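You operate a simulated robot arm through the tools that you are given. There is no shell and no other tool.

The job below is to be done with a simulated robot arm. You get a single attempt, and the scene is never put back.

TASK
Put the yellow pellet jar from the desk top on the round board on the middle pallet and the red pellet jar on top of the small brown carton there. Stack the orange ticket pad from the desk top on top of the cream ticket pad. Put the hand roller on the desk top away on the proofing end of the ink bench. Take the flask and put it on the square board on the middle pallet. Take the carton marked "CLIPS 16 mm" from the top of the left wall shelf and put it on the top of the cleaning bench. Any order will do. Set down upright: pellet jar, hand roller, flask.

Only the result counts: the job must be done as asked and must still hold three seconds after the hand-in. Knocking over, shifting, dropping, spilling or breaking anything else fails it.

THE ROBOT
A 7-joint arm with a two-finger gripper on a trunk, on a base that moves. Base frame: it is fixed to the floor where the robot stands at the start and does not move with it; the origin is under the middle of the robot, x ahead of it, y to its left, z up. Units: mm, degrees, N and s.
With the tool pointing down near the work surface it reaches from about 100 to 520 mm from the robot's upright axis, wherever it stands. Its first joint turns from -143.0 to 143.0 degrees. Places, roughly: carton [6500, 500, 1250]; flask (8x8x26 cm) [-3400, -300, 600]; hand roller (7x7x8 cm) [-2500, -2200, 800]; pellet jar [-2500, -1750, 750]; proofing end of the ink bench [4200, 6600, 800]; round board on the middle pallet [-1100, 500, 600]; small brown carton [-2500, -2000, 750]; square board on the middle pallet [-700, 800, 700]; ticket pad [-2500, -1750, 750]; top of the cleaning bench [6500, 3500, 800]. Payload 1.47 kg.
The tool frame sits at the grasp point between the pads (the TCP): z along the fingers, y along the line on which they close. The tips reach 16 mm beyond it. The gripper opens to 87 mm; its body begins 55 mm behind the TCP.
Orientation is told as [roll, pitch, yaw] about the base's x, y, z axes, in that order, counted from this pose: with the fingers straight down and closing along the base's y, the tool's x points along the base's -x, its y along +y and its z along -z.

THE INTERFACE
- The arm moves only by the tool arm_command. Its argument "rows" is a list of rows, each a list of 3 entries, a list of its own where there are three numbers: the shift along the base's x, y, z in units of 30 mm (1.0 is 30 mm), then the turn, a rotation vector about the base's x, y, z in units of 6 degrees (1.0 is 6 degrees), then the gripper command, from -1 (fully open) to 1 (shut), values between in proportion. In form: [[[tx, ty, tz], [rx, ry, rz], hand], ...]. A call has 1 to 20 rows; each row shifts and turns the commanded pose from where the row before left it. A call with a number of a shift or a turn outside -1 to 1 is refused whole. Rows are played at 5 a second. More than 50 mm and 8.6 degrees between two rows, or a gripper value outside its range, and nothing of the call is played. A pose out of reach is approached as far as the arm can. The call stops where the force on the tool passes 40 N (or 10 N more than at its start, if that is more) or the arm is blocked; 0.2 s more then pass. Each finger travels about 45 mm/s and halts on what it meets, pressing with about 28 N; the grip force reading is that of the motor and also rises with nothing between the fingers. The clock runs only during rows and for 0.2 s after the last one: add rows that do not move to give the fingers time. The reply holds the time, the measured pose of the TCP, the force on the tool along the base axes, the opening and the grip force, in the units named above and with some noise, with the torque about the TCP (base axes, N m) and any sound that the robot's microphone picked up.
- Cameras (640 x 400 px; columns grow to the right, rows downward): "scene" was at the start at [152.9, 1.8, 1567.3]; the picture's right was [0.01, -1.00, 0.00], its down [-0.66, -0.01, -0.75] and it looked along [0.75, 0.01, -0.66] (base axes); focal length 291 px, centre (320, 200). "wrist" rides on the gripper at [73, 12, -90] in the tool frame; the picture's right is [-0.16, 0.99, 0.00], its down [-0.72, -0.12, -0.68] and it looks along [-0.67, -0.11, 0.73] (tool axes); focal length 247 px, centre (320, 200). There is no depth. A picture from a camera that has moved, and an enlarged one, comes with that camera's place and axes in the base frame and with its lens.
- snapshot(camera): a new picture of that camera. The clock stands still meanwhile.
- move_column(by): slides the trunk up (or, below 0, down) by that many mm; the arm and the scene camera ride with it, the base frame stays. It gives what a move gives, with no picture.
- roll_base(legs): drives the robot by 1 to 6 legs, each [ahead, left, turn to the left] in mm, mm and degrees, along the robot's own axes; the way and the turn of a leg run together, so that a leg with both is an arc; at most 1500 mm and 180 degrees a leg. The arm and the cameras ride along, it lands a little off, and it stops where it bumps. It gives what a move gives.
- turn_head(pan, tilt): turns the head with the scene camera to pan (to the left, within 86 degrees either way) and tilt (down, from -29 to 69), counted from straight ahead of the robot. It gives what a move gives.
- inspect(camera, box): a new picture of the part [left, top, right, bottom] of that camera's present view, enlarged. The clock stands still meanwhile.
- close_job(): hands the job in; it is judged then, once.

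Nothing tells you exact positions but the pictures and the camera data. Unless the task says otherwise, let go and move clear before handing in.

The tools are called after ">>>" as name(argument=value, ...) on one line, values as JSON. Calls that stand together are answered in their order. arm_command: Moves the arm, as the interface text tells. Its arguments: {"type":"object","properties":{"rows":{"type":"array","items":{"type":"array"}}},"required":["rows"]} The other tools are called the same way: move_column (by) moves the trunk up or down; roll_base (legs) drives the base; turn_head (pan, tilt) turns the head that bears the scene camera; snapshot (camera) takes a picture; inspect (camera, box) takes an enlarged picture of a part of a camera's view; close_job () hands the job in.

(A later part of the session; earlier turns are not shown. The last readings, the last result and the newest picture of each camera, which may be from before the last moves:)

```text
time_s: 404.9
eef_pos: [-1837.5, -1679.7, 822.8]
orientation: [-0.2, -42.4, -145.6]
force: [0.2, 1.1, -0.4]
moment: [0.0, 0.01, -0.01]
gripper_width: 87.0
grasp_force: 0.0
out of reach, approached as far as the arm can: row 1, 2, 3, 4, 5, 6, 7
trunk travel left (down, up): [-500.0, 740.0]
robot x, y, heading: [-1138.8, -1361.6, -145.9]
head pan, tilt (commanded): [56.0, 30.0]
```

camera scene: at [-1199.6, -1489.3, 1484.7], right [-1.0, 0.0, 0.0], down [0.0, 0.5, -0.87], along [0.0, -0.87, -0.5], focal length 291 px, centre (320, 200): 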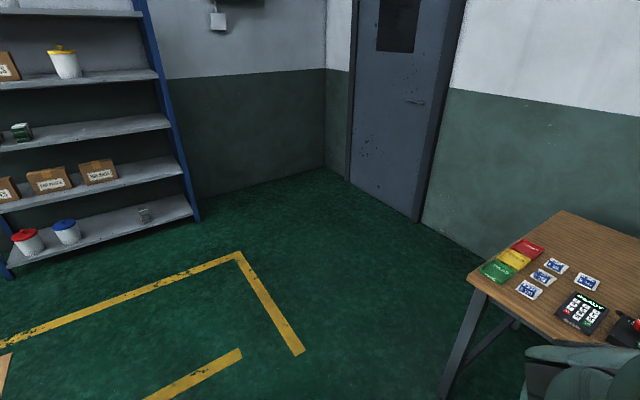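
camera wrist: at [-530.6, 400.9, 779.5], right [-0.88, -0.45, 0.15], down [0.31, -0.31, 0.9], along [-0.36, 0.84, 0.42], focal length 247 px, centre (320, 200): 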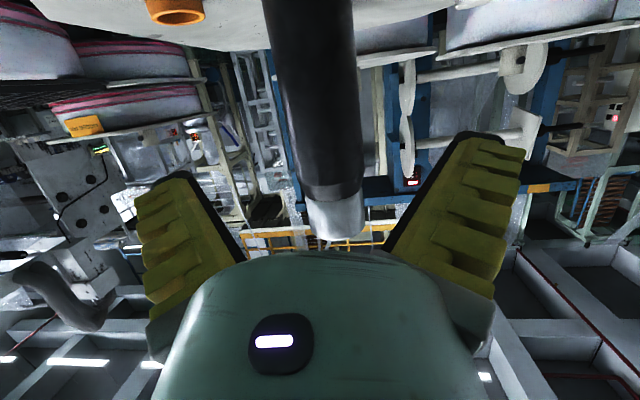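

I'll do height changes with the trunk only. I'll raise it so the hand clears the equipment, then drive up to the desk and look closely at the roller.

>>> move_column(by=150)

>>> roll_base(legs=[[650, 0, 0]])

>>> turn_head(pan=56, tilt=42)

>>> snapshot(camera="scene")

>>> snapshot(camera="wrist")

```text
time_s: 406.7
eef_pos: [-1837.3, -1680.5, 972.7]
orientation: [-0.1, -42.3, -145.6]
force: [-0.4, 0.2, -0.3]
moment: [-0.01, 0.01, 0.0]
gripper_width: 87.1
grasp_force: 0.0
trunk travel left (down, up): [-650.0, 590.0]
robot x, y, heading: [-1144.4, -1358.4, -145.7]
head pan, tilt (commanded): [56.0, 30.0]
```

```text
time_s: 410.3
eef_pos: [-2377.0, -2044.2, 972.6]
orientation: [-0.2, -42.3, -145.7]
force: [-0.4, 0.8, -0.3]
moment: [0.0, 0.01, 0.01]
gripper_width: 86.7
grasp_force: 0.1
trunk travel left (down, up): [-650.0, 590.0]
robot x, y, heading: [-1676.1, -1722.2, -146.1]
head pan, tilt (commanded): [56.0, 30.0]
```

```text
time_s: 411.1
eef_pos: [-2377.1, -2044.7, 972.2]
orientation: [-0.2, -42.4, -145.8]
force: [0.2, -0.3, 0.0]
moment: [-0.01, 0.01, 0.0]
gripper_width: 86.9
grasp_force: 0.0
trunk travel left (down, up): [-650.0, 590.0]
robot x, y, heading: [-1677.2, -1724.0, -145.8]
head pan, tilt (commanded): [56.0, 42.0]
```

```text
taken
camera scene: at [-1739.0, -1846.3, 1316.4], right [-1.0, 0.0, 0.0], down [0.0, 0.67, -0.74], along [0.0, -0.74, -0.67], focal length 291 px, centre (320, 200)
```

scene: 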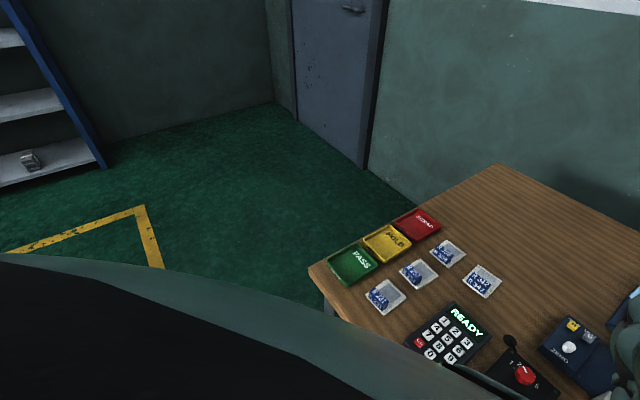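

```text
taken
camera wrist: at [-2277.3, -1988.9, 991.4], right [0.46, -0.88, 0.1], down [-0.13, 0.05, 0.99], along [-0.88, -0.47, -0.09], focal length 247 px, centre (320, 200)
```

wrist: 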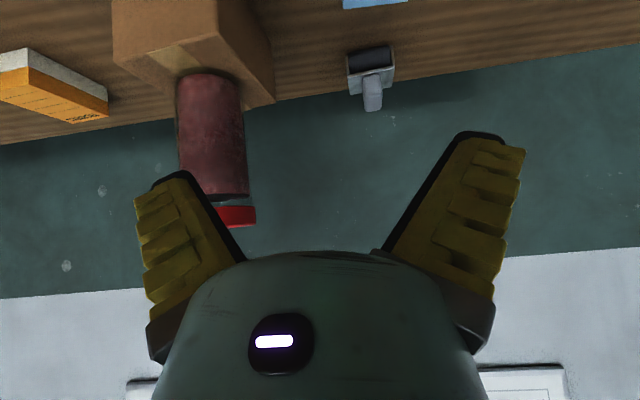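

>>> inspect(camera="wrist", box=[300, 20, 460, 120])

```text
4.00 times, centred on (380, 70) of wrist
camera zoom: at [-2277.3, -1988.9, 991.4], right [0.46, -0.88, 0.1], down [-0.13, 0.05, 0.99], along [-0.88, -0.47, -0.09], focal length 988 px, centre (80, 720)
```

zoom: 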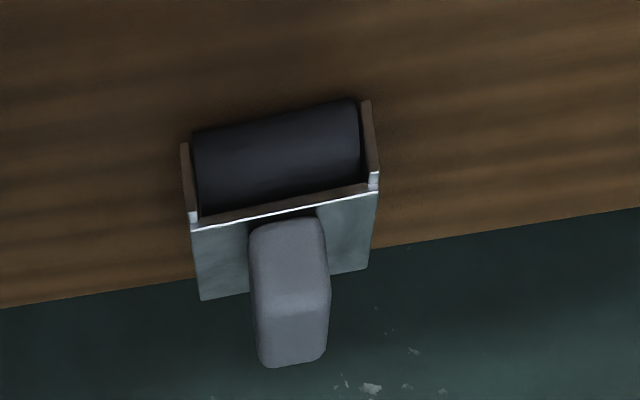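

Now the roller is clear: a black cylinder under a metal bracket (top z≈789) with an upright grey handle about 27 mm wide reaching z≈838, centred near [-2548, -2241]. I'll clamp the handle across its width. First I'll tilt more and partly close the fingers, then drive closer.

>>> arm_command(rows=[[[0, 0, 0], [-0.54, 0.81, 0.3], -0.25], [[0, 0, 0], [-0.54, 0.81, 0.3], -0.25], [[0, 0, 0], [-0.54, 0.81, 0.3], -0.25], [[0, 0, 0], [0, 0, 0], -0.25]])

>>> roll_base(legs=[[130, 0, 0]])

>>> snapshot(camera="wrist")

```text
time_s: 412.1
eef_pos: [-2386.3, -2046.4, 969.5]
orientation: [-2.3, -59.9, -138.5]
force: [0.1, 0.1, -0.4]
moment: [-0.01, -0.01, -0.01]
gripper_width: 59.1
grasp_force: 4.3
out of reach, approached as far as the arm can: row 1, 3
trunk travel left (down, up): [-650.0, 590.0]
robot x, y, heading: [-1677.9, -1724.4, -146.0]
head pan, tilt (commanded): [56.0, 42.0]
```

```text
time_s: 413.3
eef_pos: [-2495.2, -2120.0, 970.4]
orientation: [-2.2, -59.8, -138.7]
force: [-0.6, 0.0, -0.1]
moment: [0.02, -0.02, 0.01]
gripper_width: 59.2
grasp_force: 3.6
trunk travel left (down, up): [-650.0, 590.0]
robot x, y, heading: [-1788.3, -1798.3, -146.3]
head pan, tilt (commanded): [56.0, 42.0]
```

```text
taken
camera wrist: at [-2401.4, -2056.1, 952.5], right [0.57, -0.82, 0.12], down [0.11, 0.22, 0.97], along [-0.82, -0.54, 0.21], focal length 247 px, centre (320, 200)
```

wrist: 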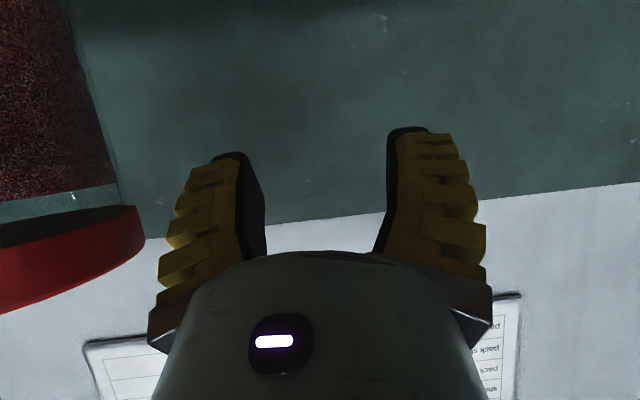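

The red jar is close on the right of the hand, so I'll shift the hand left 60 mm first and straighten its roll.

>>> arm_command(rows=[[[0.66, -0.75, 0], [-0.07, -0.06, 0.16], -0.25], [[0.66, -0.75, 0], [-0.07, -0.06, 0.16], -0.25], [[0, 0, 0], [0, 0, 0], -0.25]])

>>> snapshot(camera="wrist")

```text
time_s: 414.1
eef_pos: [-2473.6, -2169.6, 960.9]
orientation: [0.1, -59.8, -138.7]
force: [-0.6, 0.1, -0.3]
moment: [-0.02, 0.0, -0.01]
gripper_width: 59.6
grasp_force: 3.5
out of reach, approached as far as the arm can: row 1, 2
trunk travel left (down, up): [-650.0, 590.0]
robot x, y, heading: [-1789.7, -1798.3, -145.8]
head pan, tilt (commanded): [56.0, 42.0]
```

```text
taken
camera wrist: at [-2381.9, -2102.5, 944.6], right [0.59, -0.79, 0.14], down [0.09, 0.23, 0.97], along [-0.8, -0.56, 0.21], focal length 247 px, centre (320, 200)
```

wrist: 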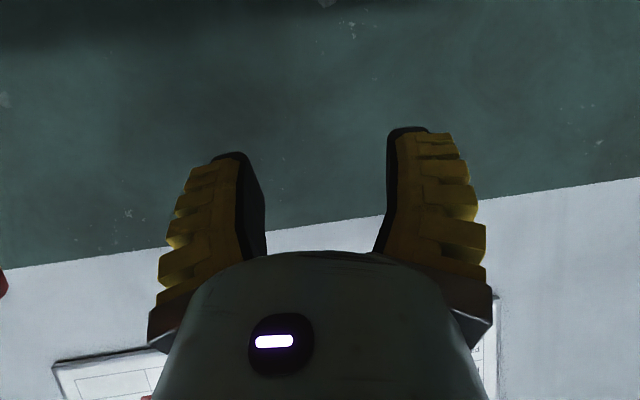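

>>> move_column(by=-100)

>>> snapshot(camera="wrist")

>>> snapshot(camera="scene")

```text
time_s: 415.5
eef_pos: [-2474.1, -2168.8, 861.8]
orientation: [0.1, -59.7, -138.7]
force: [0.4, -0.1, 0.0]
moment: [0.02, -0.01, 0.02]
gripper_width: 59.4
grasp_force: 3.8
trunk travel left (down, up): [-550.0, 690.0]
robot x, y, heading: [-1784.7, -1800.0, -146.1]
head pan, tilt (commanded): [56.0, 42.0]
```

```text
taken
camera wrist: at [-2382.2, -2102.4, 844.9], right [0.59, -0.79, 0.14], down [0.09, 0.23, 0.97], along [-0.8, -0.56, 0.21], focal length 247 px, centre (320, 200)
```

wrist: 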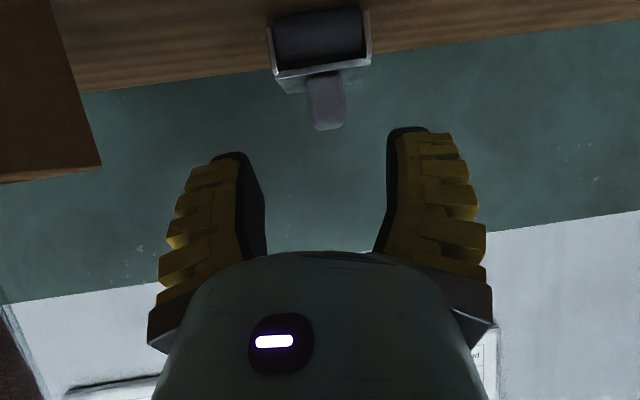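

```text
taken
camera scene: at [-1848.4, -1920.0, 1216.4], right [-1.0, 0.0, 0.0], down [0.0, 0.67, -0.74], along [0.0, -0.74, -0.67], focal length 291 px, centre (320, 200)
```

scene: 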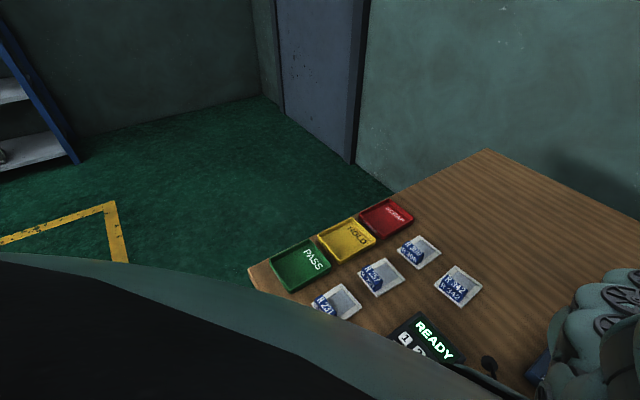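

>>> inspect(camera="wrist", box=[240, 0, 400, 140])

```text
2.86 times, centred on (320, 70) of wrist
camera zoom: at [-2382.2, -2102.4, 844.9], right [0.59, -0.79, 0.14], down [0.09, 0.23, 0.97], along [-0.8, -0.56, 0.21], focal length 706 px, centre (320, 571)
```

zoom: 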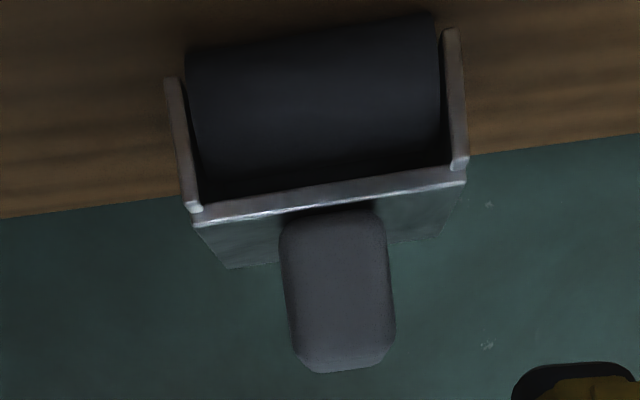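

The handle is about 30 mm wide, its top at z≈836, 105 mm ahead and 5 mm left of the tool line. I'll lower the trunk 40 mm, roll in 35 mm, then advance the hand.

>>> move_column(by=-40)

>>> roll_base(legs=[[33, 0, 0]])

>>> snapshot(camera="wrist")

```text
time_s: 416.3
eef_pos: [-2473.5, -2167.8, 820.8]
orientation: [0.0, -59.8, -138.7]
force: [0.5, 0.5, 0.5]
moment: [0.01, -0.02, -0.02]
gripper_width: 59.2
grasp_force: 2.9
trunk travel left (down, up): [-510.0, 730.0]
robot x, y, heading: [-1789.3, -1798.0, -146.1]
head pan, tilt (commanded): [56.0, 42.0]
```

```text
time_s: 417.1
eef_pos: [-2502.3, -2186.5, 821.3]
orientation: [-0.1, -59.8, -138.7]
force: [-1.3, -0.7, 0.4]
moment: [0.03, 0.01, 0.0]
gripper_width: 59.3
grasp_force: 3.8
trunk travel left (down, up): [-510.0, 730.0]
robot x, y, heading: [-1818.2, -1815.6, -145.9]
head pan, tilt (commanded): [56.0, 42.0]
```

```text
taken
camera wrist: at [-2409.4, -2120.3, 805.0], right [0.59, -0.79, 0.14], down [0.09, 0.23, 0.97], along [-0.8, -0.56, 0.21], focal length 247 px, centre (320, 200)
```

wrist: 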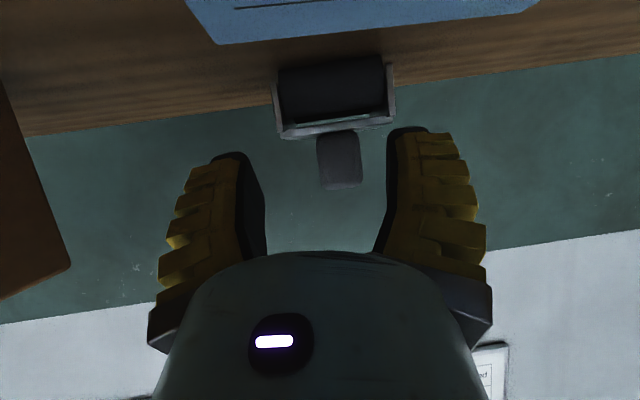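

The camera side of the hand passes just over the blue pad, so I'll raise 24 mm, advance above the handle's height, then lower onto it.

>>> move_column(by=24)

>>> arm_command(rows=[[[-0.497, -0.594, 0], [0, 0, -0.15], -0.25], [[-0.497, -0.594, 0], [0, 0, -0.15], -0.25], [[-0.45, -0.54, 0], [0, 0, -0.15], -0.25], [[0, 0, 0], [0, 0, 0], -0.25]])

>>> snapshot(camera="wrist")

```text
time_s: 417.8
eef_pos: [-2500.7, -2186.3, 844.7]
orientation: [0.0, -59.7, -138.7]
force: [-0.3, 0.0, 0.0]
moment: [-0.01, -0.02, 0.01]
gripper_width: 59.3
grasp_force: 3.4
trunk travel left (down, up): [-534.0, 706.0]
robot x, y, heading: [-1813.5, -1816.6, -145.8]
head pan, tilt (commanded): [56.0, 42.0]
```

```text
time_s: 418.8
eef_pos: [-2543.0, -2240.7, 845.5]
orientation: [0.2, -59.7, -141.5]
force: [0.5, 0.3, 0.3]
moment: [0.0, -0.01, 0.02]
gripper_width: 59.2
grasp_force: 3.8
trunk travel left (down, up): [-534.0, 706.0]
robot x, y, heading: [-1817.5, -1817.2, -146.0]
head pan, tilt (commanded): [56.0, 42.0]
```

```text
taken
camera wrist: at [-2448.3, -2177.6, 829.4], right [0.55, -0.82, 0.14], down [0.1, 0.23, 0.97], along [-0.83, -0.52, 0.21], focal length 247 px, centre (320, 200)
```

wrist: 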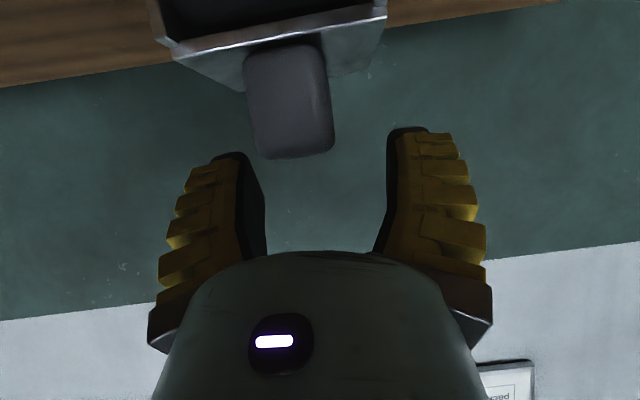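

The TCP is right at the handle, just 9 mm too far left. I'll correct sideways and lower so the fingers straddle the handle.

>>> arm_command(rows=[[[-0.187, 0.235, 0], [0, 0, 0], -0.25], [[0, 0, -0.25], [0, 0, 0], -0.25], [[0, 0, -0.25], [0, 0, 0], -0.25], [[0, 0, 0], [0, 0, 0], -0.25]])

>>> snapshot(camera="wrist")

```text
time_s: 419.8
eef_pos: [-2550.0, -2231.9, 832.4]
orientation: [0.1, -59.8, -141.4]
force: [0.8, 1.0, -0.3]
moment: [-0.03, 0.0, 0.0]
gripper_width: 59.4
grasp_force: 3.6
trunk travel left (down, up): [-534.0, 706.0]
robot x, y, heading: [-1814.7, -1815.3, -146.0]
head pan, tilt (commanded): [56.0, 42.0]
```

```text
taken
camera wrist: at [-2454.2, -2169.4, 815.2], right [0.55, -0.82, 0.14], down [0.1, 0.23, 0.97], along [-0.83, -0.52, 0.21], focal length 247 px, centre (320, 200)
```

wrist: 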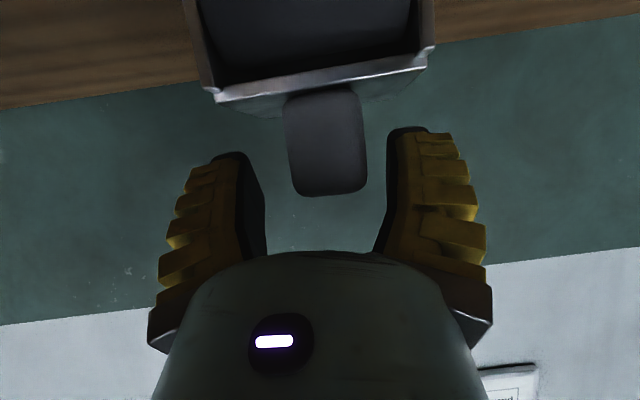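

>>> arm_command(rows=[[[0.26, 0.2, -0.15], [0, 0, 0], -0.25], [[0, 0, 0], [0, 0, 0], -0.25], [[0, 0, 0], [0, 0, 0], 1], [[0, 0, 0], [0, 0, 0], 1], [[0, 0, 0], [0, 0, 0], 1], [[0, 0, 0], [0, 0, 0], 1]])

>>> snapshot(camera="wrist")

```text
time_s: 421.2
eef_pos: [-2540.5, -2227.1, 826.5]
orientation: [0.2, -59.9, -141.5]
force: [6.0, -0.6, 5.1]
moment: [-0.06, -0.14, 0.03]
gripper_width: 18.6
grasp_force: 27.8
trunk travel left (down, up): [-534.0, 706.0]
robot x, y, heading: [-1813.9, -1814.9, -146.0]
head pan, tilt (commanded): [56.0, 42.0]
```

```text
taken
camera wrist: at [-2445.4, -2166.0, 810.7], right [0.56, -0.82, 0.14], down [0.1, 0.23, 0.97], along [-0.83, -0.52, 0.21], focal length 247 px, centre (320, 200)
```

wrist: 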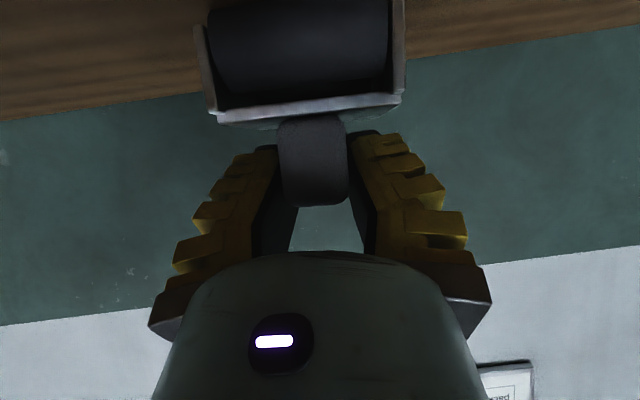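

The handle is clamped. I'll lift with the trunk a little and check.

>>> move_column(by=20)

>>> snapshot(camera="wrist")

```text
time_s: 421.9
eef_pos: [-2541.2, -2224.7, 844.7]
orientation: [0.0, -59.7, -141.4]
force: [1.0, 0.5, -2.2]
moment: [-0.01, -0.01, -0.01]
gripper_width: 17.0
grasp_force: 28.2
trunk travel left (down, up): [-554.0, 686.0]
robot x, y, heading: [-1813.6, -1815.7, -146.2]
head pan, tilt (commanded): [56.0, 42.0]
```

```text
taken
camera wrist: at [-2445.8, -2163.4, 829.6], right [0.55, -0.82, 0.14], down [0.1, 0.23, 0.97], along [-0.83, -0.52, 0.21], focal length 247 px, centre (320, 200)
```

wrist: 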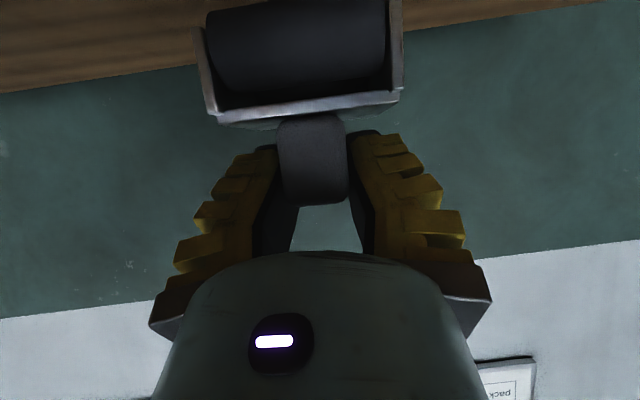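

>>> arm_command(rows=[[[0, 0, 0], [0, 0, 0], 1], [[0, 0, 0], [0, 0, 0], 1], [[0, 0, 0], [0, 0, 0], 1], [[0, 0, 0], [0, 0, 0], 1], [[0, 0, 0], [0, 0, 0], 1], [[0, 0, 0], [0, 0, 0], 1]])

>>> inspect(camera="wrist", box=[180, 0, 460, 175])

```text
time_s: 423.3
eef_pos: [-2540.5, -2226.7, 845.5]
orientation: [0.1, -59.8, -141.3]
force: [-1.3, 0.5, -2.2]
moment: [-0.03, -0.01, -0.02]
gripper_width: 17.1
grasp_force: 28.0
trunk travel left (down, up): [-554.0, 686.0]
robot x, y, heading: [-1816.0, -1816.9, -146.2]
head pan, tilt (commanded): [56.0, 42.0]
```

```text
2.29 times, centred on (320, 88) of wrist
camera zoom: at [-2446.0, -2164.0, 830.1], right [0.55, -0.82, 0.14], down [0.1, 0.23, 0.97], along [-0.83, -0.52, 0.21], focal length 564 px, centre (320, 457)
```

zoom: 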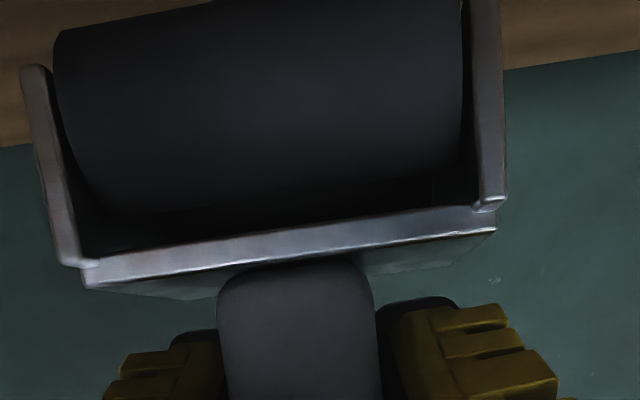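

The roller (about 0.22 kg) is held securely. I'll raise the trunk 130 mm and back away from the desk.

>>> move_column(by=140)

>>> roll_base(legs=[[-800, 0, 0]])

>>> arm_command(rows=[[[0.83, 0.56, 0], [0, 0, 0], 1], [[0.83, 0.56, 0], [0, 0, 0], 1], [[0.83, 0.56, 0], [0, 0, 0], 1], [[0.83, 0.56, 0], [0, 0, 0], 1], [[0.83, 0.56, 0], [0, 0, 0], 1], [[0, 0, 0], [0, 0, 0], 1]])

>>> snapshot(camera="wrist")

```text
time_s: 425.0
eef_pos: [-2540.7, -2226.5, 985.7]
orientation: [-0.1, -59.7, -141.4]
force: [1.0, 0.2, -2.1]
moment: [-0.01, -0.01, -0.02]
gripper_width: 17.3
grasp_force: 28.0
trunk travel left (down, up): [-694.0, 546.0]
robot x, y, heading: [-1818.7, -1813.8, -146.4]
head pan, tilt (commanded): [56.0, 42.0]
```

```text
time_s: 429.3
eef_pos: [-1871.2, -1776.1, 987.0]
orientation: [0.0, -59.8, -141.5]
force: [0.5, -0.4, -1.5]
moment: [0.02, 0.0, 0.02]
gripper_width: 17.5
grasp_force: 27.8
trunk travel left (down, up): [-694.0, 546.0]
robot x, y, heading: [-1147.4, -1364.7, -146.1]
head pan, tilt (commanded): [56.0, 42.0]
```

```text
time_s: 430.7
eef_pos: [-1808.1, -1714.2, 948.4]
orientation: [0.0, -59.9, -141.3]
force: [-0.7, -0.2, -0.8]
moment: [-0.03, 0.02, -0.02]
gripper_width: 17.3
grasp_force: 27.8
out of reach, approached as far as the arm can: row 3, 4, 5
trunk travel left (down, up): [-694.0, 546.0]
robot x, y, heading: [-1144.4, -1365.1, -145.7]
head pan, tilt (commanded): [56.0, 42.0]
```

```text
taken
camera wrist: at [-1712.5, -1652.1, 932.3], right [0.56, -0.82, 0.14], down [0.1, 0.23, 0.97], along [-0.83, -0.52, 0.21], focal length 247 px, centre (320, 200)
```

wrist: 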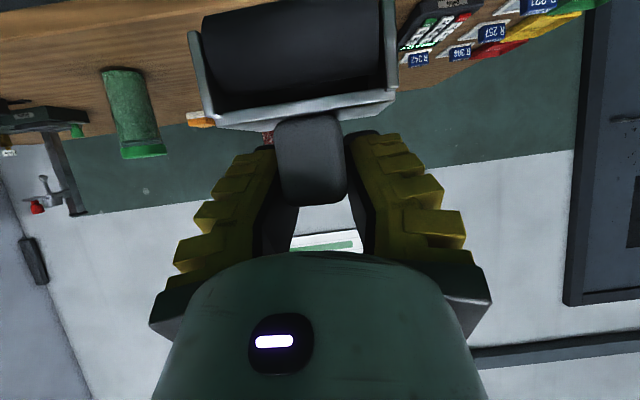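

The roller is secure. Next is the long trip to the ink bench at about [4200, 6600]. I'll move into the aisle and turn to face along the room, using the wrist camera to see ahead.

>>> roll_base(legs=[[0, -350, 0], [0, 0, -90], [0, 0, -90]])

>>> snapshot(camera="wrist")

>>> turn_head(pan=50, tilt=15)

>>> snapshot(camera="scene")

```text
time_s: 440.7
eef_pos: [-675.0, -739.0, 949.4]
orientation: [0.1, -59.8, 36.6]
force: [0.2, 0.2, -1.1]
moment: [0.04, 0.01, 0.0]
gripper_width: 16.9
grasp_force: 27.5
trunk travel left (down, up): [-694.0, 546.0]
robot x, y, heading: [-1345.1, -1065.4, 32.1]
head pan, tilt (commanded): [56.0, 42.0]
```

```text
taken
camera wrist: at [-774.2, -799.1, 932.3], right [-0.53, 0.84, 0.14], down [-0.11, -0.23, 0.97], along [0.84, 0.5, 0.21], focal length 247 px, centre (320, 200)
```

wrist: 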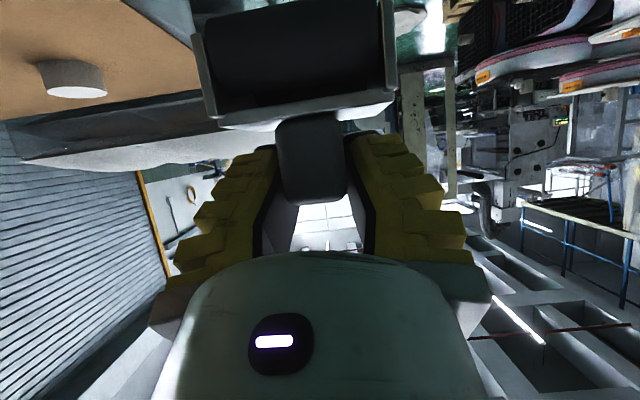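

```text
time_s: 441.6
eef_pos: [-675.2, -739.8, 948.0]
orientation: [0.1, -59.8, 36.7]
force: [-0.6, -0.1, -1.1]
moment: [0.0, -0.02, -0.01]
gripper_width: 17.1
grasp_force: 28.1
trunk travel left (down, up): [-694.0, 546.0]
robot x, y, heading: [-1349.1, -1068.2, 32.4]
head pan, tilt (commanded): [50.0, 15.0]
```

```text
taken
camera scene: at [-1284.6, -937.3, 1396.9], right [1.0, -0.04, 0.0], down [-0.01, -0.32, -0.95], along [0.04, 0.95, -0.32], focal length 291 px, centre (320, 200)
```

scene: 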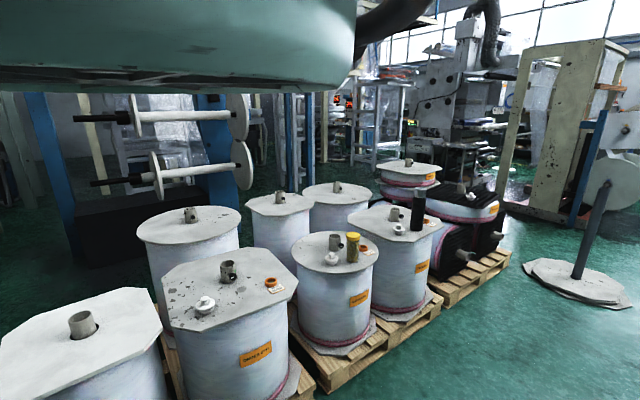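

I can see the yellow jar on the round board and the flask upright on the square board. The floor ahead along the room is open, with a pole stand to pass on the left. I'll drive on in stages.

>>> roll_base(legs=[[0, 0, 1.7], [1450, 0, 0], [1450, -80, 0]])

>>> snapshot(camera="wrist")

>>> snapshot(camera="scene")

```text
time_s: 456.0
eef_pos: [1693.3, 930.4, 948.6]
orientation: [0.1, -59.9, 41.8]
force: [-0.1, 0.7, -1.6]
moment: [-0.01, 0.01, 0.01]
gripper_width: 17.1
grasp_force: 27.7
trunk travel left (down, up): [-694.0, 546.0]
robot x, y, heading: [1052.4, 548.5, 37.0]
head pan, tilt (commanded): [50.0, 15.0]
```

```text
taken
camera wrist: at [1599.8, 862.7, 932.3], right [-0.6, 0.79, 0.14], down [-0.09, -0.24, 0.97], along [0.8, 0.57, 0.21], focal length 247 px, centre (320, 200)
```

wrist: 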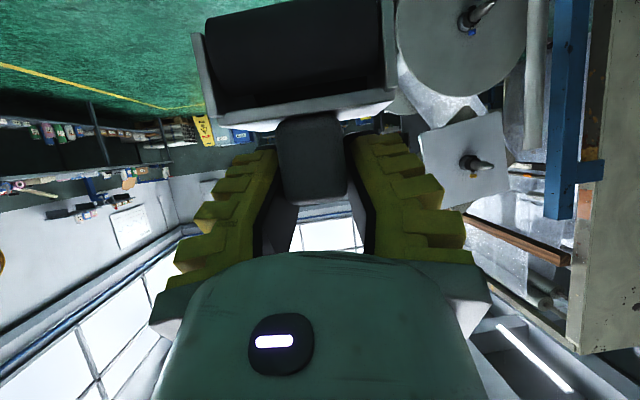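

```text
taken
camera scene: at [1103.9, 679.9, 1400.9], right [1.0, 0.04, 0.0], down [0.01, -0.28, -0.96], along [-0.04, 0.96, -0.28], focal length 291 px, centre (320, 200)
```

scene: 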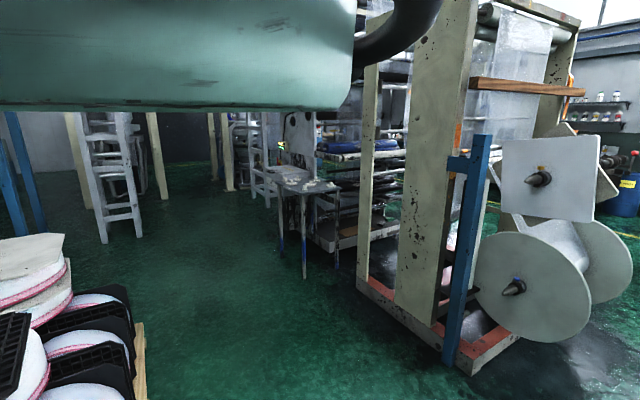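

The way ahead is open. A machine with reels is on the left, so I'll keep right of it and continue.

>>> roll_base(legs=[[0, -130, -3], [1450, 0, 0], [1300, 0, 0]])

>>> snapshot(camera="wrist")

>>> snapshot(camera="scene")

```text
time_s: 470.1
eef_pos: [4071.6, 2287.7, 948.0]
orientation: [0.2, -59.8, 37.7]
force: [-1.1, -0.6, -2.0]
moment: [-0.04, -0.01, 0.0]
gripper_width: 17.1
grasp_force: 28.0
trunk travel left (down, up): [-694.0, 546.0]
robot x, y, heading: [3404.0, 1949.5, 32.9]
head pan, tilt (commanded): [50.0, 15.0]
```

```text
taken
camera wrist: at [3973.6, 2227.7, 932.2], right [-0.54, 0.83, 0.14], down [-0.11, -0.23, 0.97], along [0.83, 0.51, 0.21], focal length 247 px, centre (320, 200)
```

wrist: 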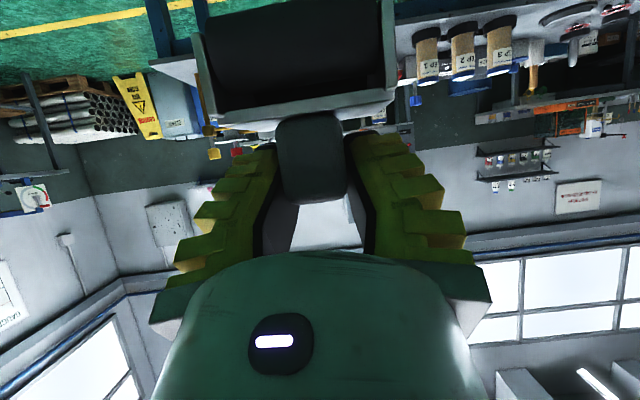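

```text
taken
camera scene: at [3465.7, 2082.1, 1402.1], right [1.0, -0.03, 0.0], down [-0.01, -0.27, -0.96], along [0.03, 0.96, -0.27], focal length 291 px, centre (320, 200)
```

scene: 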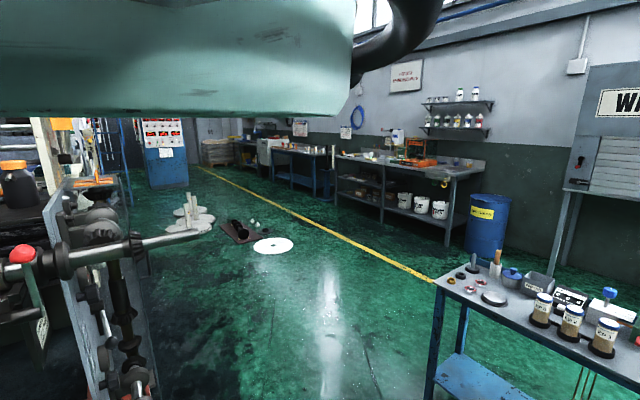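

Now I see the long ink bench along the far wall, with its left end as the proofing end, and an island table with sample jars ahead on the right. I'll strafe left to pass between the island and the machine, then continue.

>>> roll_base(legs=[[0, 920, 1.1], [790, 0, 0]])

>>> snapshot(camera="scene")

>>> snapshot(camera="wrist")

```text
time_s: 473.5
eef_pos: [3726.1, 2820.6, 956.8]
orientation: [-2.0, -59.8, 40.1]
force: [1.2, -0.3, -1.7]
moment: [0.05, 0.0, 0.03]
gripper_width: 17.1
grasp_force: 27.7
trunk travel left (down, up): [-694.0, 546.0]
robot x, y, heading: [3053.1, 2489.2, 33.5]
head pan, tilt (commanded): [50.0, 15.0]
stopped in leg 1: the robot was blocked; the commanded pose is now the measured one
```

```text
taken
camera scene: at [3118.2, 2612.7, 1406.8], right [1.0, -0.02, 0.01], down [0.0, -0.28, -0.96], along [0.02, 0.96, -0.28], focal length 291 px, centre (320, 200)
```

scene: 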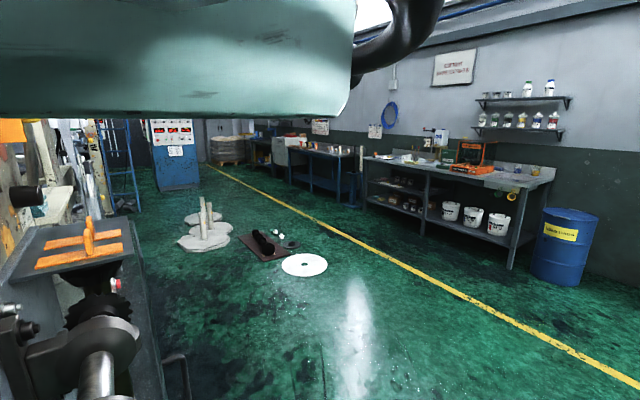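

```text
taken
camera wrist: at [3629.0, 2758.7, 940.0], right [-0.55, 0.82, 0.12], down [-0.11, -0.22, 0.97], along [0.83, 0.52, 0.21], focal length 247 px, centre (320, 200)
```

wrist: 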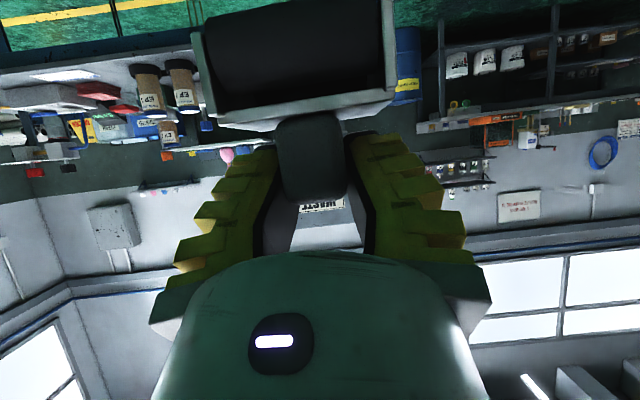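

I was stopped by something on my left, so I've met part of the machine. I'll look left to see what it is before moving.

>>> turn_head(pan=86, tilt=25)

>>> snapshot(camera="scene")

>>> turn_head(pan=86, tilt=-10)

>>> snapshot(camera="scene")

```text
time_s: 474.5
eef_pos: [3727.2, 2822.6, 960.2]
orientation: [-2.2, -60.0, 40.2]
force: [-2.5, -3.7, 2.0]
moment: [-0.07, 0.08, 0.1]
gripper_width: 17.3
grasp_force: 28.3
trunk travel left (down, up): [-694.0, 546.0]
robot x, y, heading: [3054.3, 2487.5, 33.7]
head pan, tilt (commanded): [85.9, 25.0]
```

```text
taken
camera scene: at [3070.5, 2601.7, 1392.1], right [0.87, 0.49, 0.0], down [0.22, -0.38, -0.9], along [-0.44, 0.78, -0.44], focal length 291 px, centre (320, 200)
```

scene: 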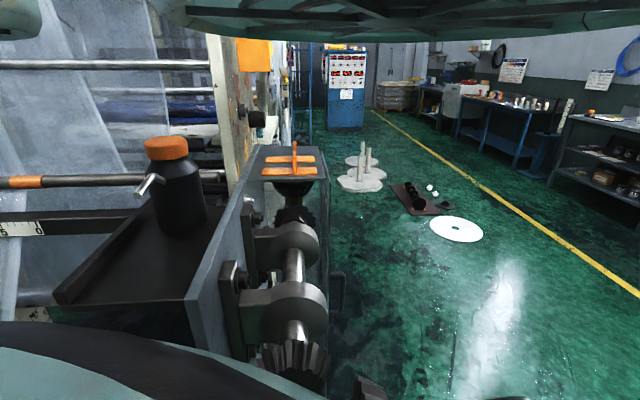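

```text
time_s: 475.6
eef_pos: [3727.8, 2825.7, 961.4]
orientation: [-2.0, -60.0, 40.1]
force: [1.0, 5.4, -4.6]
moment: [0.03, -0.09, -0.12]
gripper_width: 16.9
grasp_force: 27.9
trunk travel left (down, up): [-694.0, 546.0]
robot x, y, heading: [3051.9, 2487.9, 33.5]
head pan, tilt (commanded): [85.9, -10.0]
```

```text
taken
camera scene: at [3073.7, 2596.6, 1448.5], right [0.87, 0.49, 0.01], down [-0.07, 0.14, -0.99], along [-0.49, 0.86, 0.16], focal length 291 px, centre (320, 200)
```

scene: 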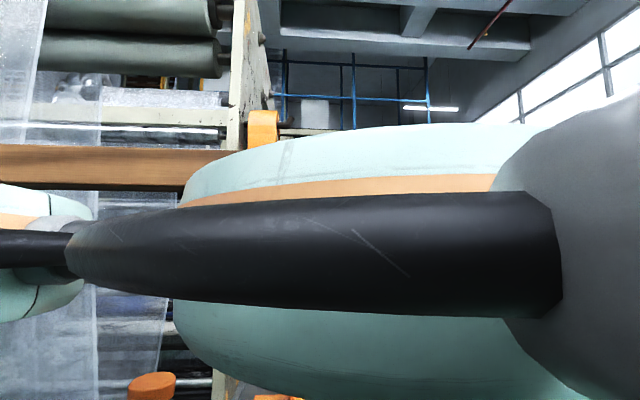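

My arm's elbow sticks out to the left and is pressing against the machine's frame. I'll move right, away from it, at once.

>>> roll_base(legs=[[0, -150, 0]])

>>> snapshot(camera="scene")

>>> turn_head(pan=86, tilt=25)

>>> snapshot(camera="scene")

```text
time_s: 476.3
eef_pos: [3727.5, 2827.2, 956.9]
orientation: [-0.7, -59.9, 39.0]
force: [-0.5, -0.6, -1.9]
moment: [0.0, 0.04, -0.01]
gripper_width: 17.1
grasp_force: 28.1
trunk travel left (down, up): [-694.0, 546.0]
robot x, y, heading: [3057.7, 2481.4, 33.9]
head pan, tilt (commanded): [85.9, -10.0]
stopped in leg 1: the robot was blocked; the commanded pose is now the measured one
```

```text
taken
camera scene: at [3075.7, 2595.1, 1447.6], right [0.87, 0.49, 0.0], down [-0.08, 0.15, -0.99], along [-0.49, 0.86, 0.17], focal length 291 px, centre (320, 200)
```

scene: 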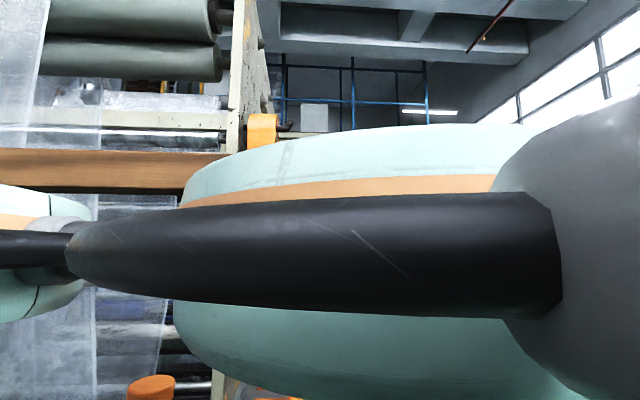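

```text
time_s: 477.3
eef_pos: [3728.1, 2824.2, 957.6]
orientation: [-1.3, -60.0, 39.6]
force: [-0.4, 0.1, -1.4]
moment: [0.0, 0.02, 0.0]
gripper_width: 17.0
grasp_force: 27.4
trunk travel left (down, up): [-694.0, 546.0]
robot x, y, heading: [3059.7, 2483.5, 33.8]
head pan, tilt (commanded): [85.9, 25.0]
```

```text
taken
camera scene: at [3072.5, 2601.4, 1390.6], right [0.87, 0.49, 0.01], down [0.22, -0.37, -0.9], along [-0.44, 0.79, -0.43], focal length 291 px, centre (320, 200)
```

scene: 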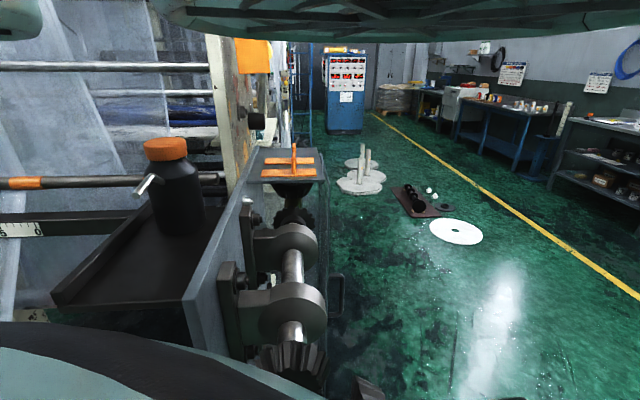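

>>> roll_base(legs=[[0, -40, 0]])

>>> roll_base(legs=[[-60, -60, 0]])

```text
time_s: 478.1
eef_pos: [3739.7, 2798.0, 948.2]
orientation: [-0.2, -59.7, 38.4]
force: [-0.6, -1.1, -1.8]
moment: [-0.02, 0.03, 0.0]
gripper_width: 17.3
grasp_force: 27.2
trunk travel left (down, up): [-694.0, 546.0]
robot x, y, heading: [3076.0, 2450.8, 33.6]
head pan, tilt (commanded): [85.9, 25.0]
```

```text
time_s: 479.2
eef_pos: [3725.7, 2714.4, 948.4]
orientation: [-0.1, -59.8, 38.3]
force: [-0.4, -0.7, -1.6]
moment: [-0.02, -0.01, 0.03]
gripper_width: 17.3
grasp_force: 27.9
trunk travel left (down, up): [-694.0, 546.0]
robot x, y, heading: [3058.4, 2372.8, 33.8]
head pan, tilt (commanded): [85.9, 25.0]
```

I'm free again, and the machine looks undisturbed, with its bottle still in place. My upper arm extends about 450 mm to the left, so I'll keep a wider berth. I'll raise the trunk so the load clears the island table, then go ahead and around.

>>> move_column(by=200)

>>> roll_base(legs=[[490, 0, 0]])

>>> snapshot(camera="scene")

>>> snapshot(camera="wrist")

```text
time_s: 481.4
eef_pos: [3724.7, 2716.1, 1148.5]
orientation: [-0.1, -59.8, 38.4]
force: [0.5, 0.1, -1.7]
moment: [-0.01, -0.03, -0.01]
gripper_width: 17.0
grasp_force: 27.9
trunk travel left (down, up): [-894.0, 346.0]
robot x, y, heading: [3057.9, 2372.2, 33.7]
head pan, tilt (commanded): [85.9, 25.0]
```

```text
time_s: 484.3
eef_pos: [4129.6, 2985.0, 1149.0]
orientation: [-0.1, -59.8, 38.5]
force: [-0.5, -0.1, -1.6]
moment: [-0.02, 0.05, 0.01]
gripper_width: 17.0
grasp_force: 28.2
trunk travel left (down, up): [-894.0, 346.0]
robot x, y, heading: [3465.8, 2642.1, 33.7]
head pan, tilt (commanded): [85.9, 25.0]
```

```text
taken
camera scene: at [3477.7, 2759.2, 1586.6], right [0.87, 0.49, 0.0], down [0.21, -0.37, -0.91], along [-0.45, 0.79, -0.42], focal length 291 px, centre (320, 200)
```

scene: 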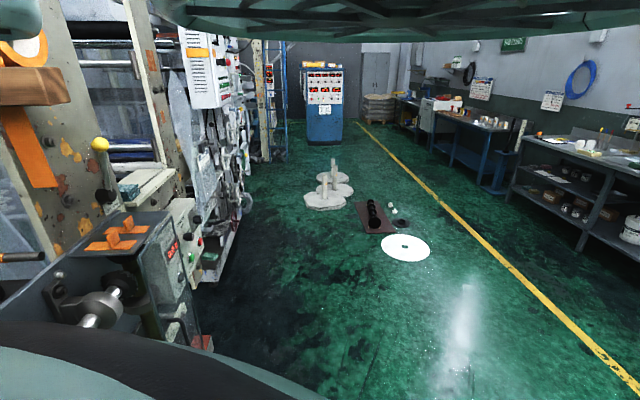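

```text
taken
camera wrist: at [4031.2, 2924.5, 1132.5], right [-0.55, 0.82, 0.14], down [-0.1, -0.23, 0.97], along [0.83, 0.52, 0.21], focal length 247 px, centre (320, 200)
```

wrist: 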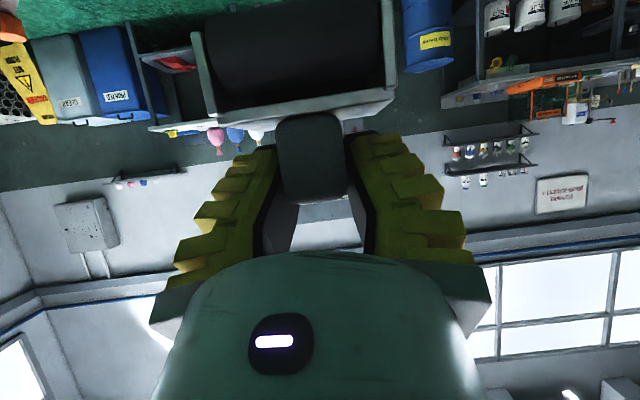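

The route opens into a wide corridor. The point for the proofing end falls on the left end of the dark bench with shelves. I'll zoom in there.

>>> inspect(camera="scene", box=[440, 80, 640, 205])

```text
3.20 times, centred on (540, 142) of scene
camera zoom: at [3477.7, 2759.2, 1586.6], right [0.87, 0.49, 0.0], down [0.21, -0.37, -0.91], along [-0.45, 0.79, -0.42], focal length 932 px, centre (-384, 384)
```

zoom: 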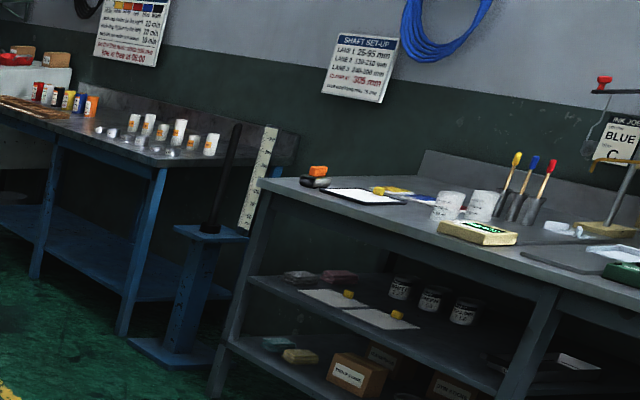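

>>> roll_base(legs=[[450, 650, 0], [1200, 450, 0]])

>>> turn_head(pan=60, tilt=20)

>>> snapshot(camera="scene")

>>> snapshot(camera="wrist")

```text
time_s: 494.6
eef_pos: [4869.1, 4836.8, 1149.5]
orientation: [-0.1, -59.9, 38.9]
force: [-0.6, -0.1, -1.1]
moment: [0.01, 0.01, 0.0]
gripper_width: 17.1
grasp_force: 28.7
trunk travel left (down, up): [-894.0, 346.0]
robot x, y, heading: [4209.0, 4486.3, 33.9]
head pan, tilt (commanded): [85.9, 25.0]
```

```text
time_s: 495.5
eef_pos: [4871.1, 4837.3, 1149.8]
orientation: [-0.2, -59.8, 38.8]
force: [0.0, -0.7, -2.4]
moment: [0.0, 0.0, 0.0]
gripper_width: 17.1
grasp_force: 28.3
trunk travel left (down, up): [-894.0, 346.0]
robot x, y, heading: [4208.0, 4487.4, 33.8]
head pan, tilt (commanded): [60.0, 20.0]
```

```text
taken
camera scene: at [4259.4, 4619.5, 1594.7], right [1.0, 0.07, 0.0], down [0.02, -0.34, -0.94], along [-0.07, 0.94, -0.34], focal length 291 px, centre (320, 200)
```

scene: 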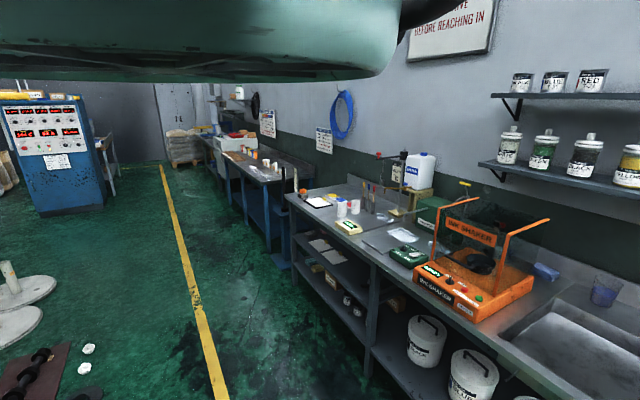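

```text
taken
camera wrist: at [4772.6, 4774.8, 1132.4], right [-0.56, 0.82, 0.14], down [-0.1, -0.23, 0.97], along [0.83, 0.52, 0.21], focal length 247 px, centre (320, 200)
```

wrist: 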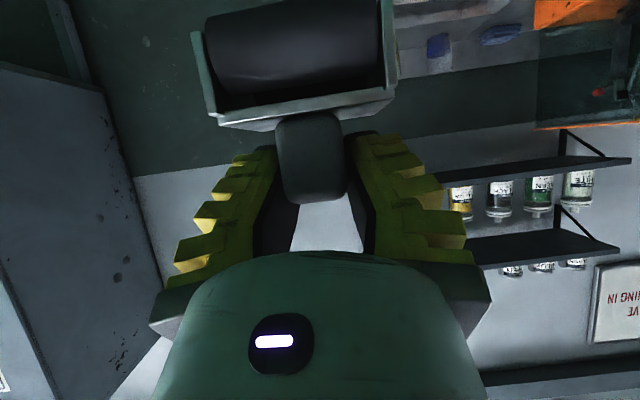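

>>> inspect(camera="scene", box=[280, 150, 440, 250])

```text
4.00 times, centred on (360, 200) of scene
camera zoom: at [4259.4, 4619.5, 1594.7], right [1.0, 0.07, 0.0], down [0.02, -0.34, -0.94], along [-0.07, 0.94, -0.34], focal length 1165 px, centre (160, 200)
```

zoom: 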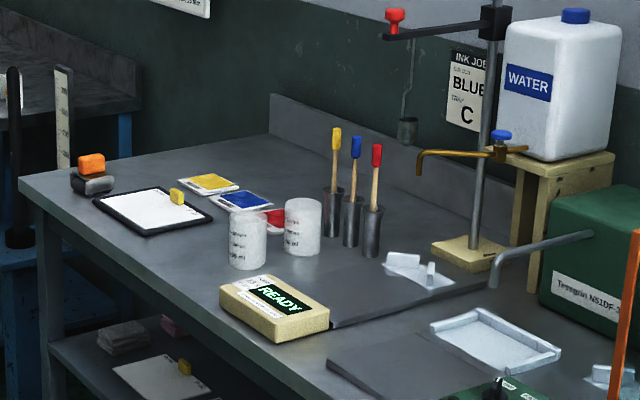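

I have a good view of the proofing end: a framed plate, colour cards, two beakers and a READY box, with a clear patch between the plate and the box near the front edge. I'll strafe left part of the way and measure again from closer.

>>> roll_base(legs=[[0, 850, 0]])

>>> turn_head(pan=56, tilt=28)

>>> snapshot(camera="scene")

>>> inspect(camera="scene", box=[340, 100, 600, 263])

```text
time_s: 500.0
eef_pos: [4389.4, 5545.2, 1148.7]
orientation: [-0.1, -59.7, 39.3]
force: [-0.1, 0.2, -1.4]
moment: [0.0, -0.01, 0.01]
gripper_width: 17.1
grasp_force: 28.4
trunk travel left (down, up): [-894.0, 346.0]
robot x, y, heading: [3728.8, 5186.5, 34.6]
head pan, tilt (commanded): [60.0, 20.0]
```

```text
time_s: 500.7
eef_pos: [4389.3, 5544.9, 1148.2]
orientation: [0.0, -59.8, 39.3]
force: [1.1, 0.3, -0.9]
moment: [0.02, 0.01, 0.0]
gripper_width: 17.3
grasp_force: 27.9
trunk travel left (down, up): [-894.0, 346.0]
robot x, y, heading: [3730.4, 5190.1, 34.5]
head pan, tilt (commanded): [56.0, 28.0]
```

```text
taken
camera scene: at [3786.5, 5320.6, 1581.8], right [1.0, 0.01, 0.0], down [0.0, -0.47, -0.88], along [-0.01, 0.88, -0.47], focal length 291 px, centre (320, 200)
```

scene: 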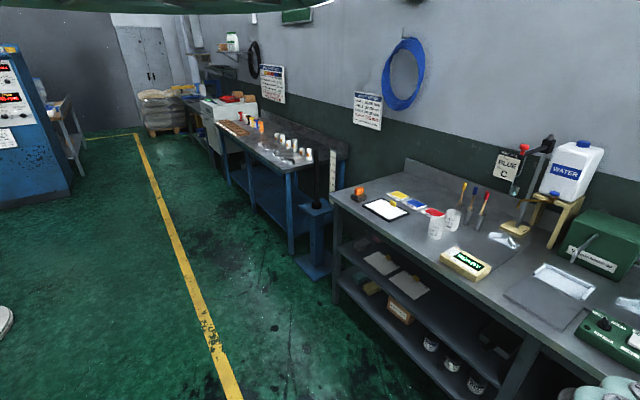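

```text
2.45 times, centred on (470, 182) of scene
camera zoom: at [3786.5, 5320.6, 1581.8], right [1.0, 0.01, 0.0], down [0.0, -0.47, -0.88], along [-0.01, 0.88, -0.47], focal length 715 px, centre (-48, 245)
```

zoom: 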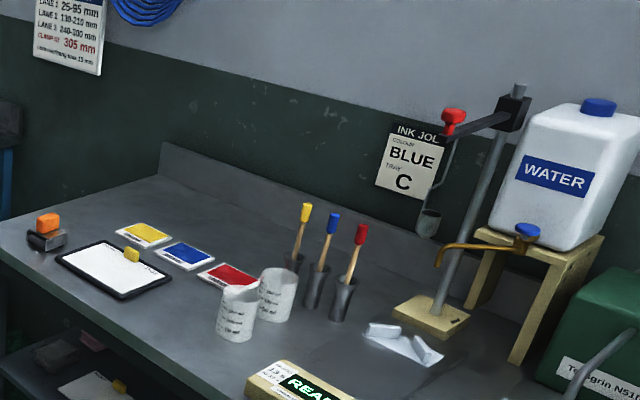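

The bench top is at z≈846. The clear patch between the framed plate and the first beaker is about 165 mm wide, and I'll set the roller at about [4157, 6425]. I'll strafe left and move in, staying short.

>>> roll_base(legs=[[0, 849, -0.5], [200, 0, 0]])

>>> snapshot(camera="wrist")

>>> snapshot(camera="scene")

```text
time_s: 506.5
eef_pos: [4072.2, 6363.7, 1149.4]
orientation: [-0.2, -59.7, 38.8]
force: [0.1, 1.0, -1.4]
moment: [0.02, -0.02, 0.05]
gripper_width: 17.3
grasp_force: 27.9
trunk travel left (down, up): [-894.0, 346.0]
robot x, y, heading: [3413.9, 6012.8, 34.1]
head pan, tilt (commanded): [56.0, 28.0]
```

```text
taken
camera wrist: at [3975.7, 6301.7, 1132.4], right [-0.56, 0.82, 0.14], down [-0.1, -0.23, 0.97], along [0.82, 0.52, 0.21], focal length 247 px, centre (320, 200)
```

wrist: 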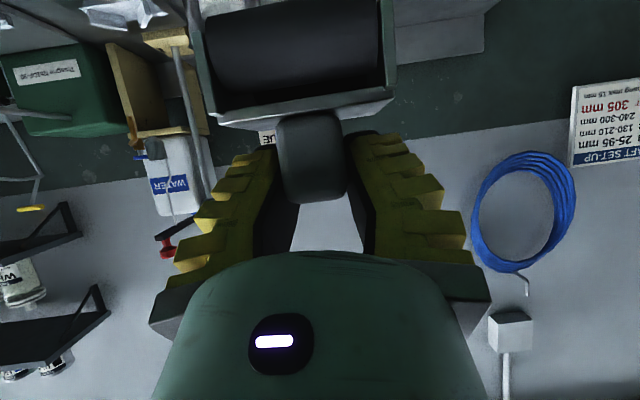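

```text
taken
camera scene: at [3469.2, 6144.4, 1581.8], right [1.0, 0.0, 0.0], down [0.0, -0.47, -0.88], along [0.0, 0.88, -0.47], focal length 291 px, centre (320, 200)
```

scene: 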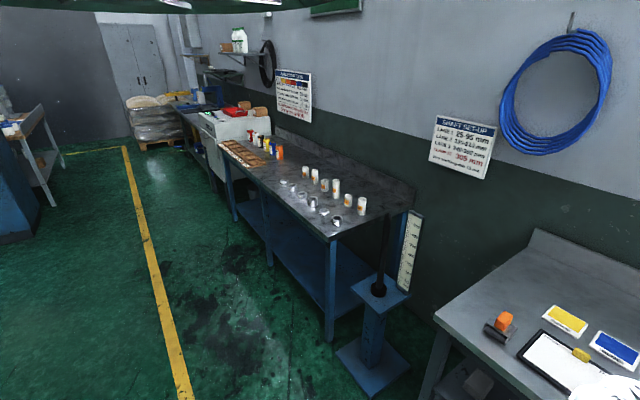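

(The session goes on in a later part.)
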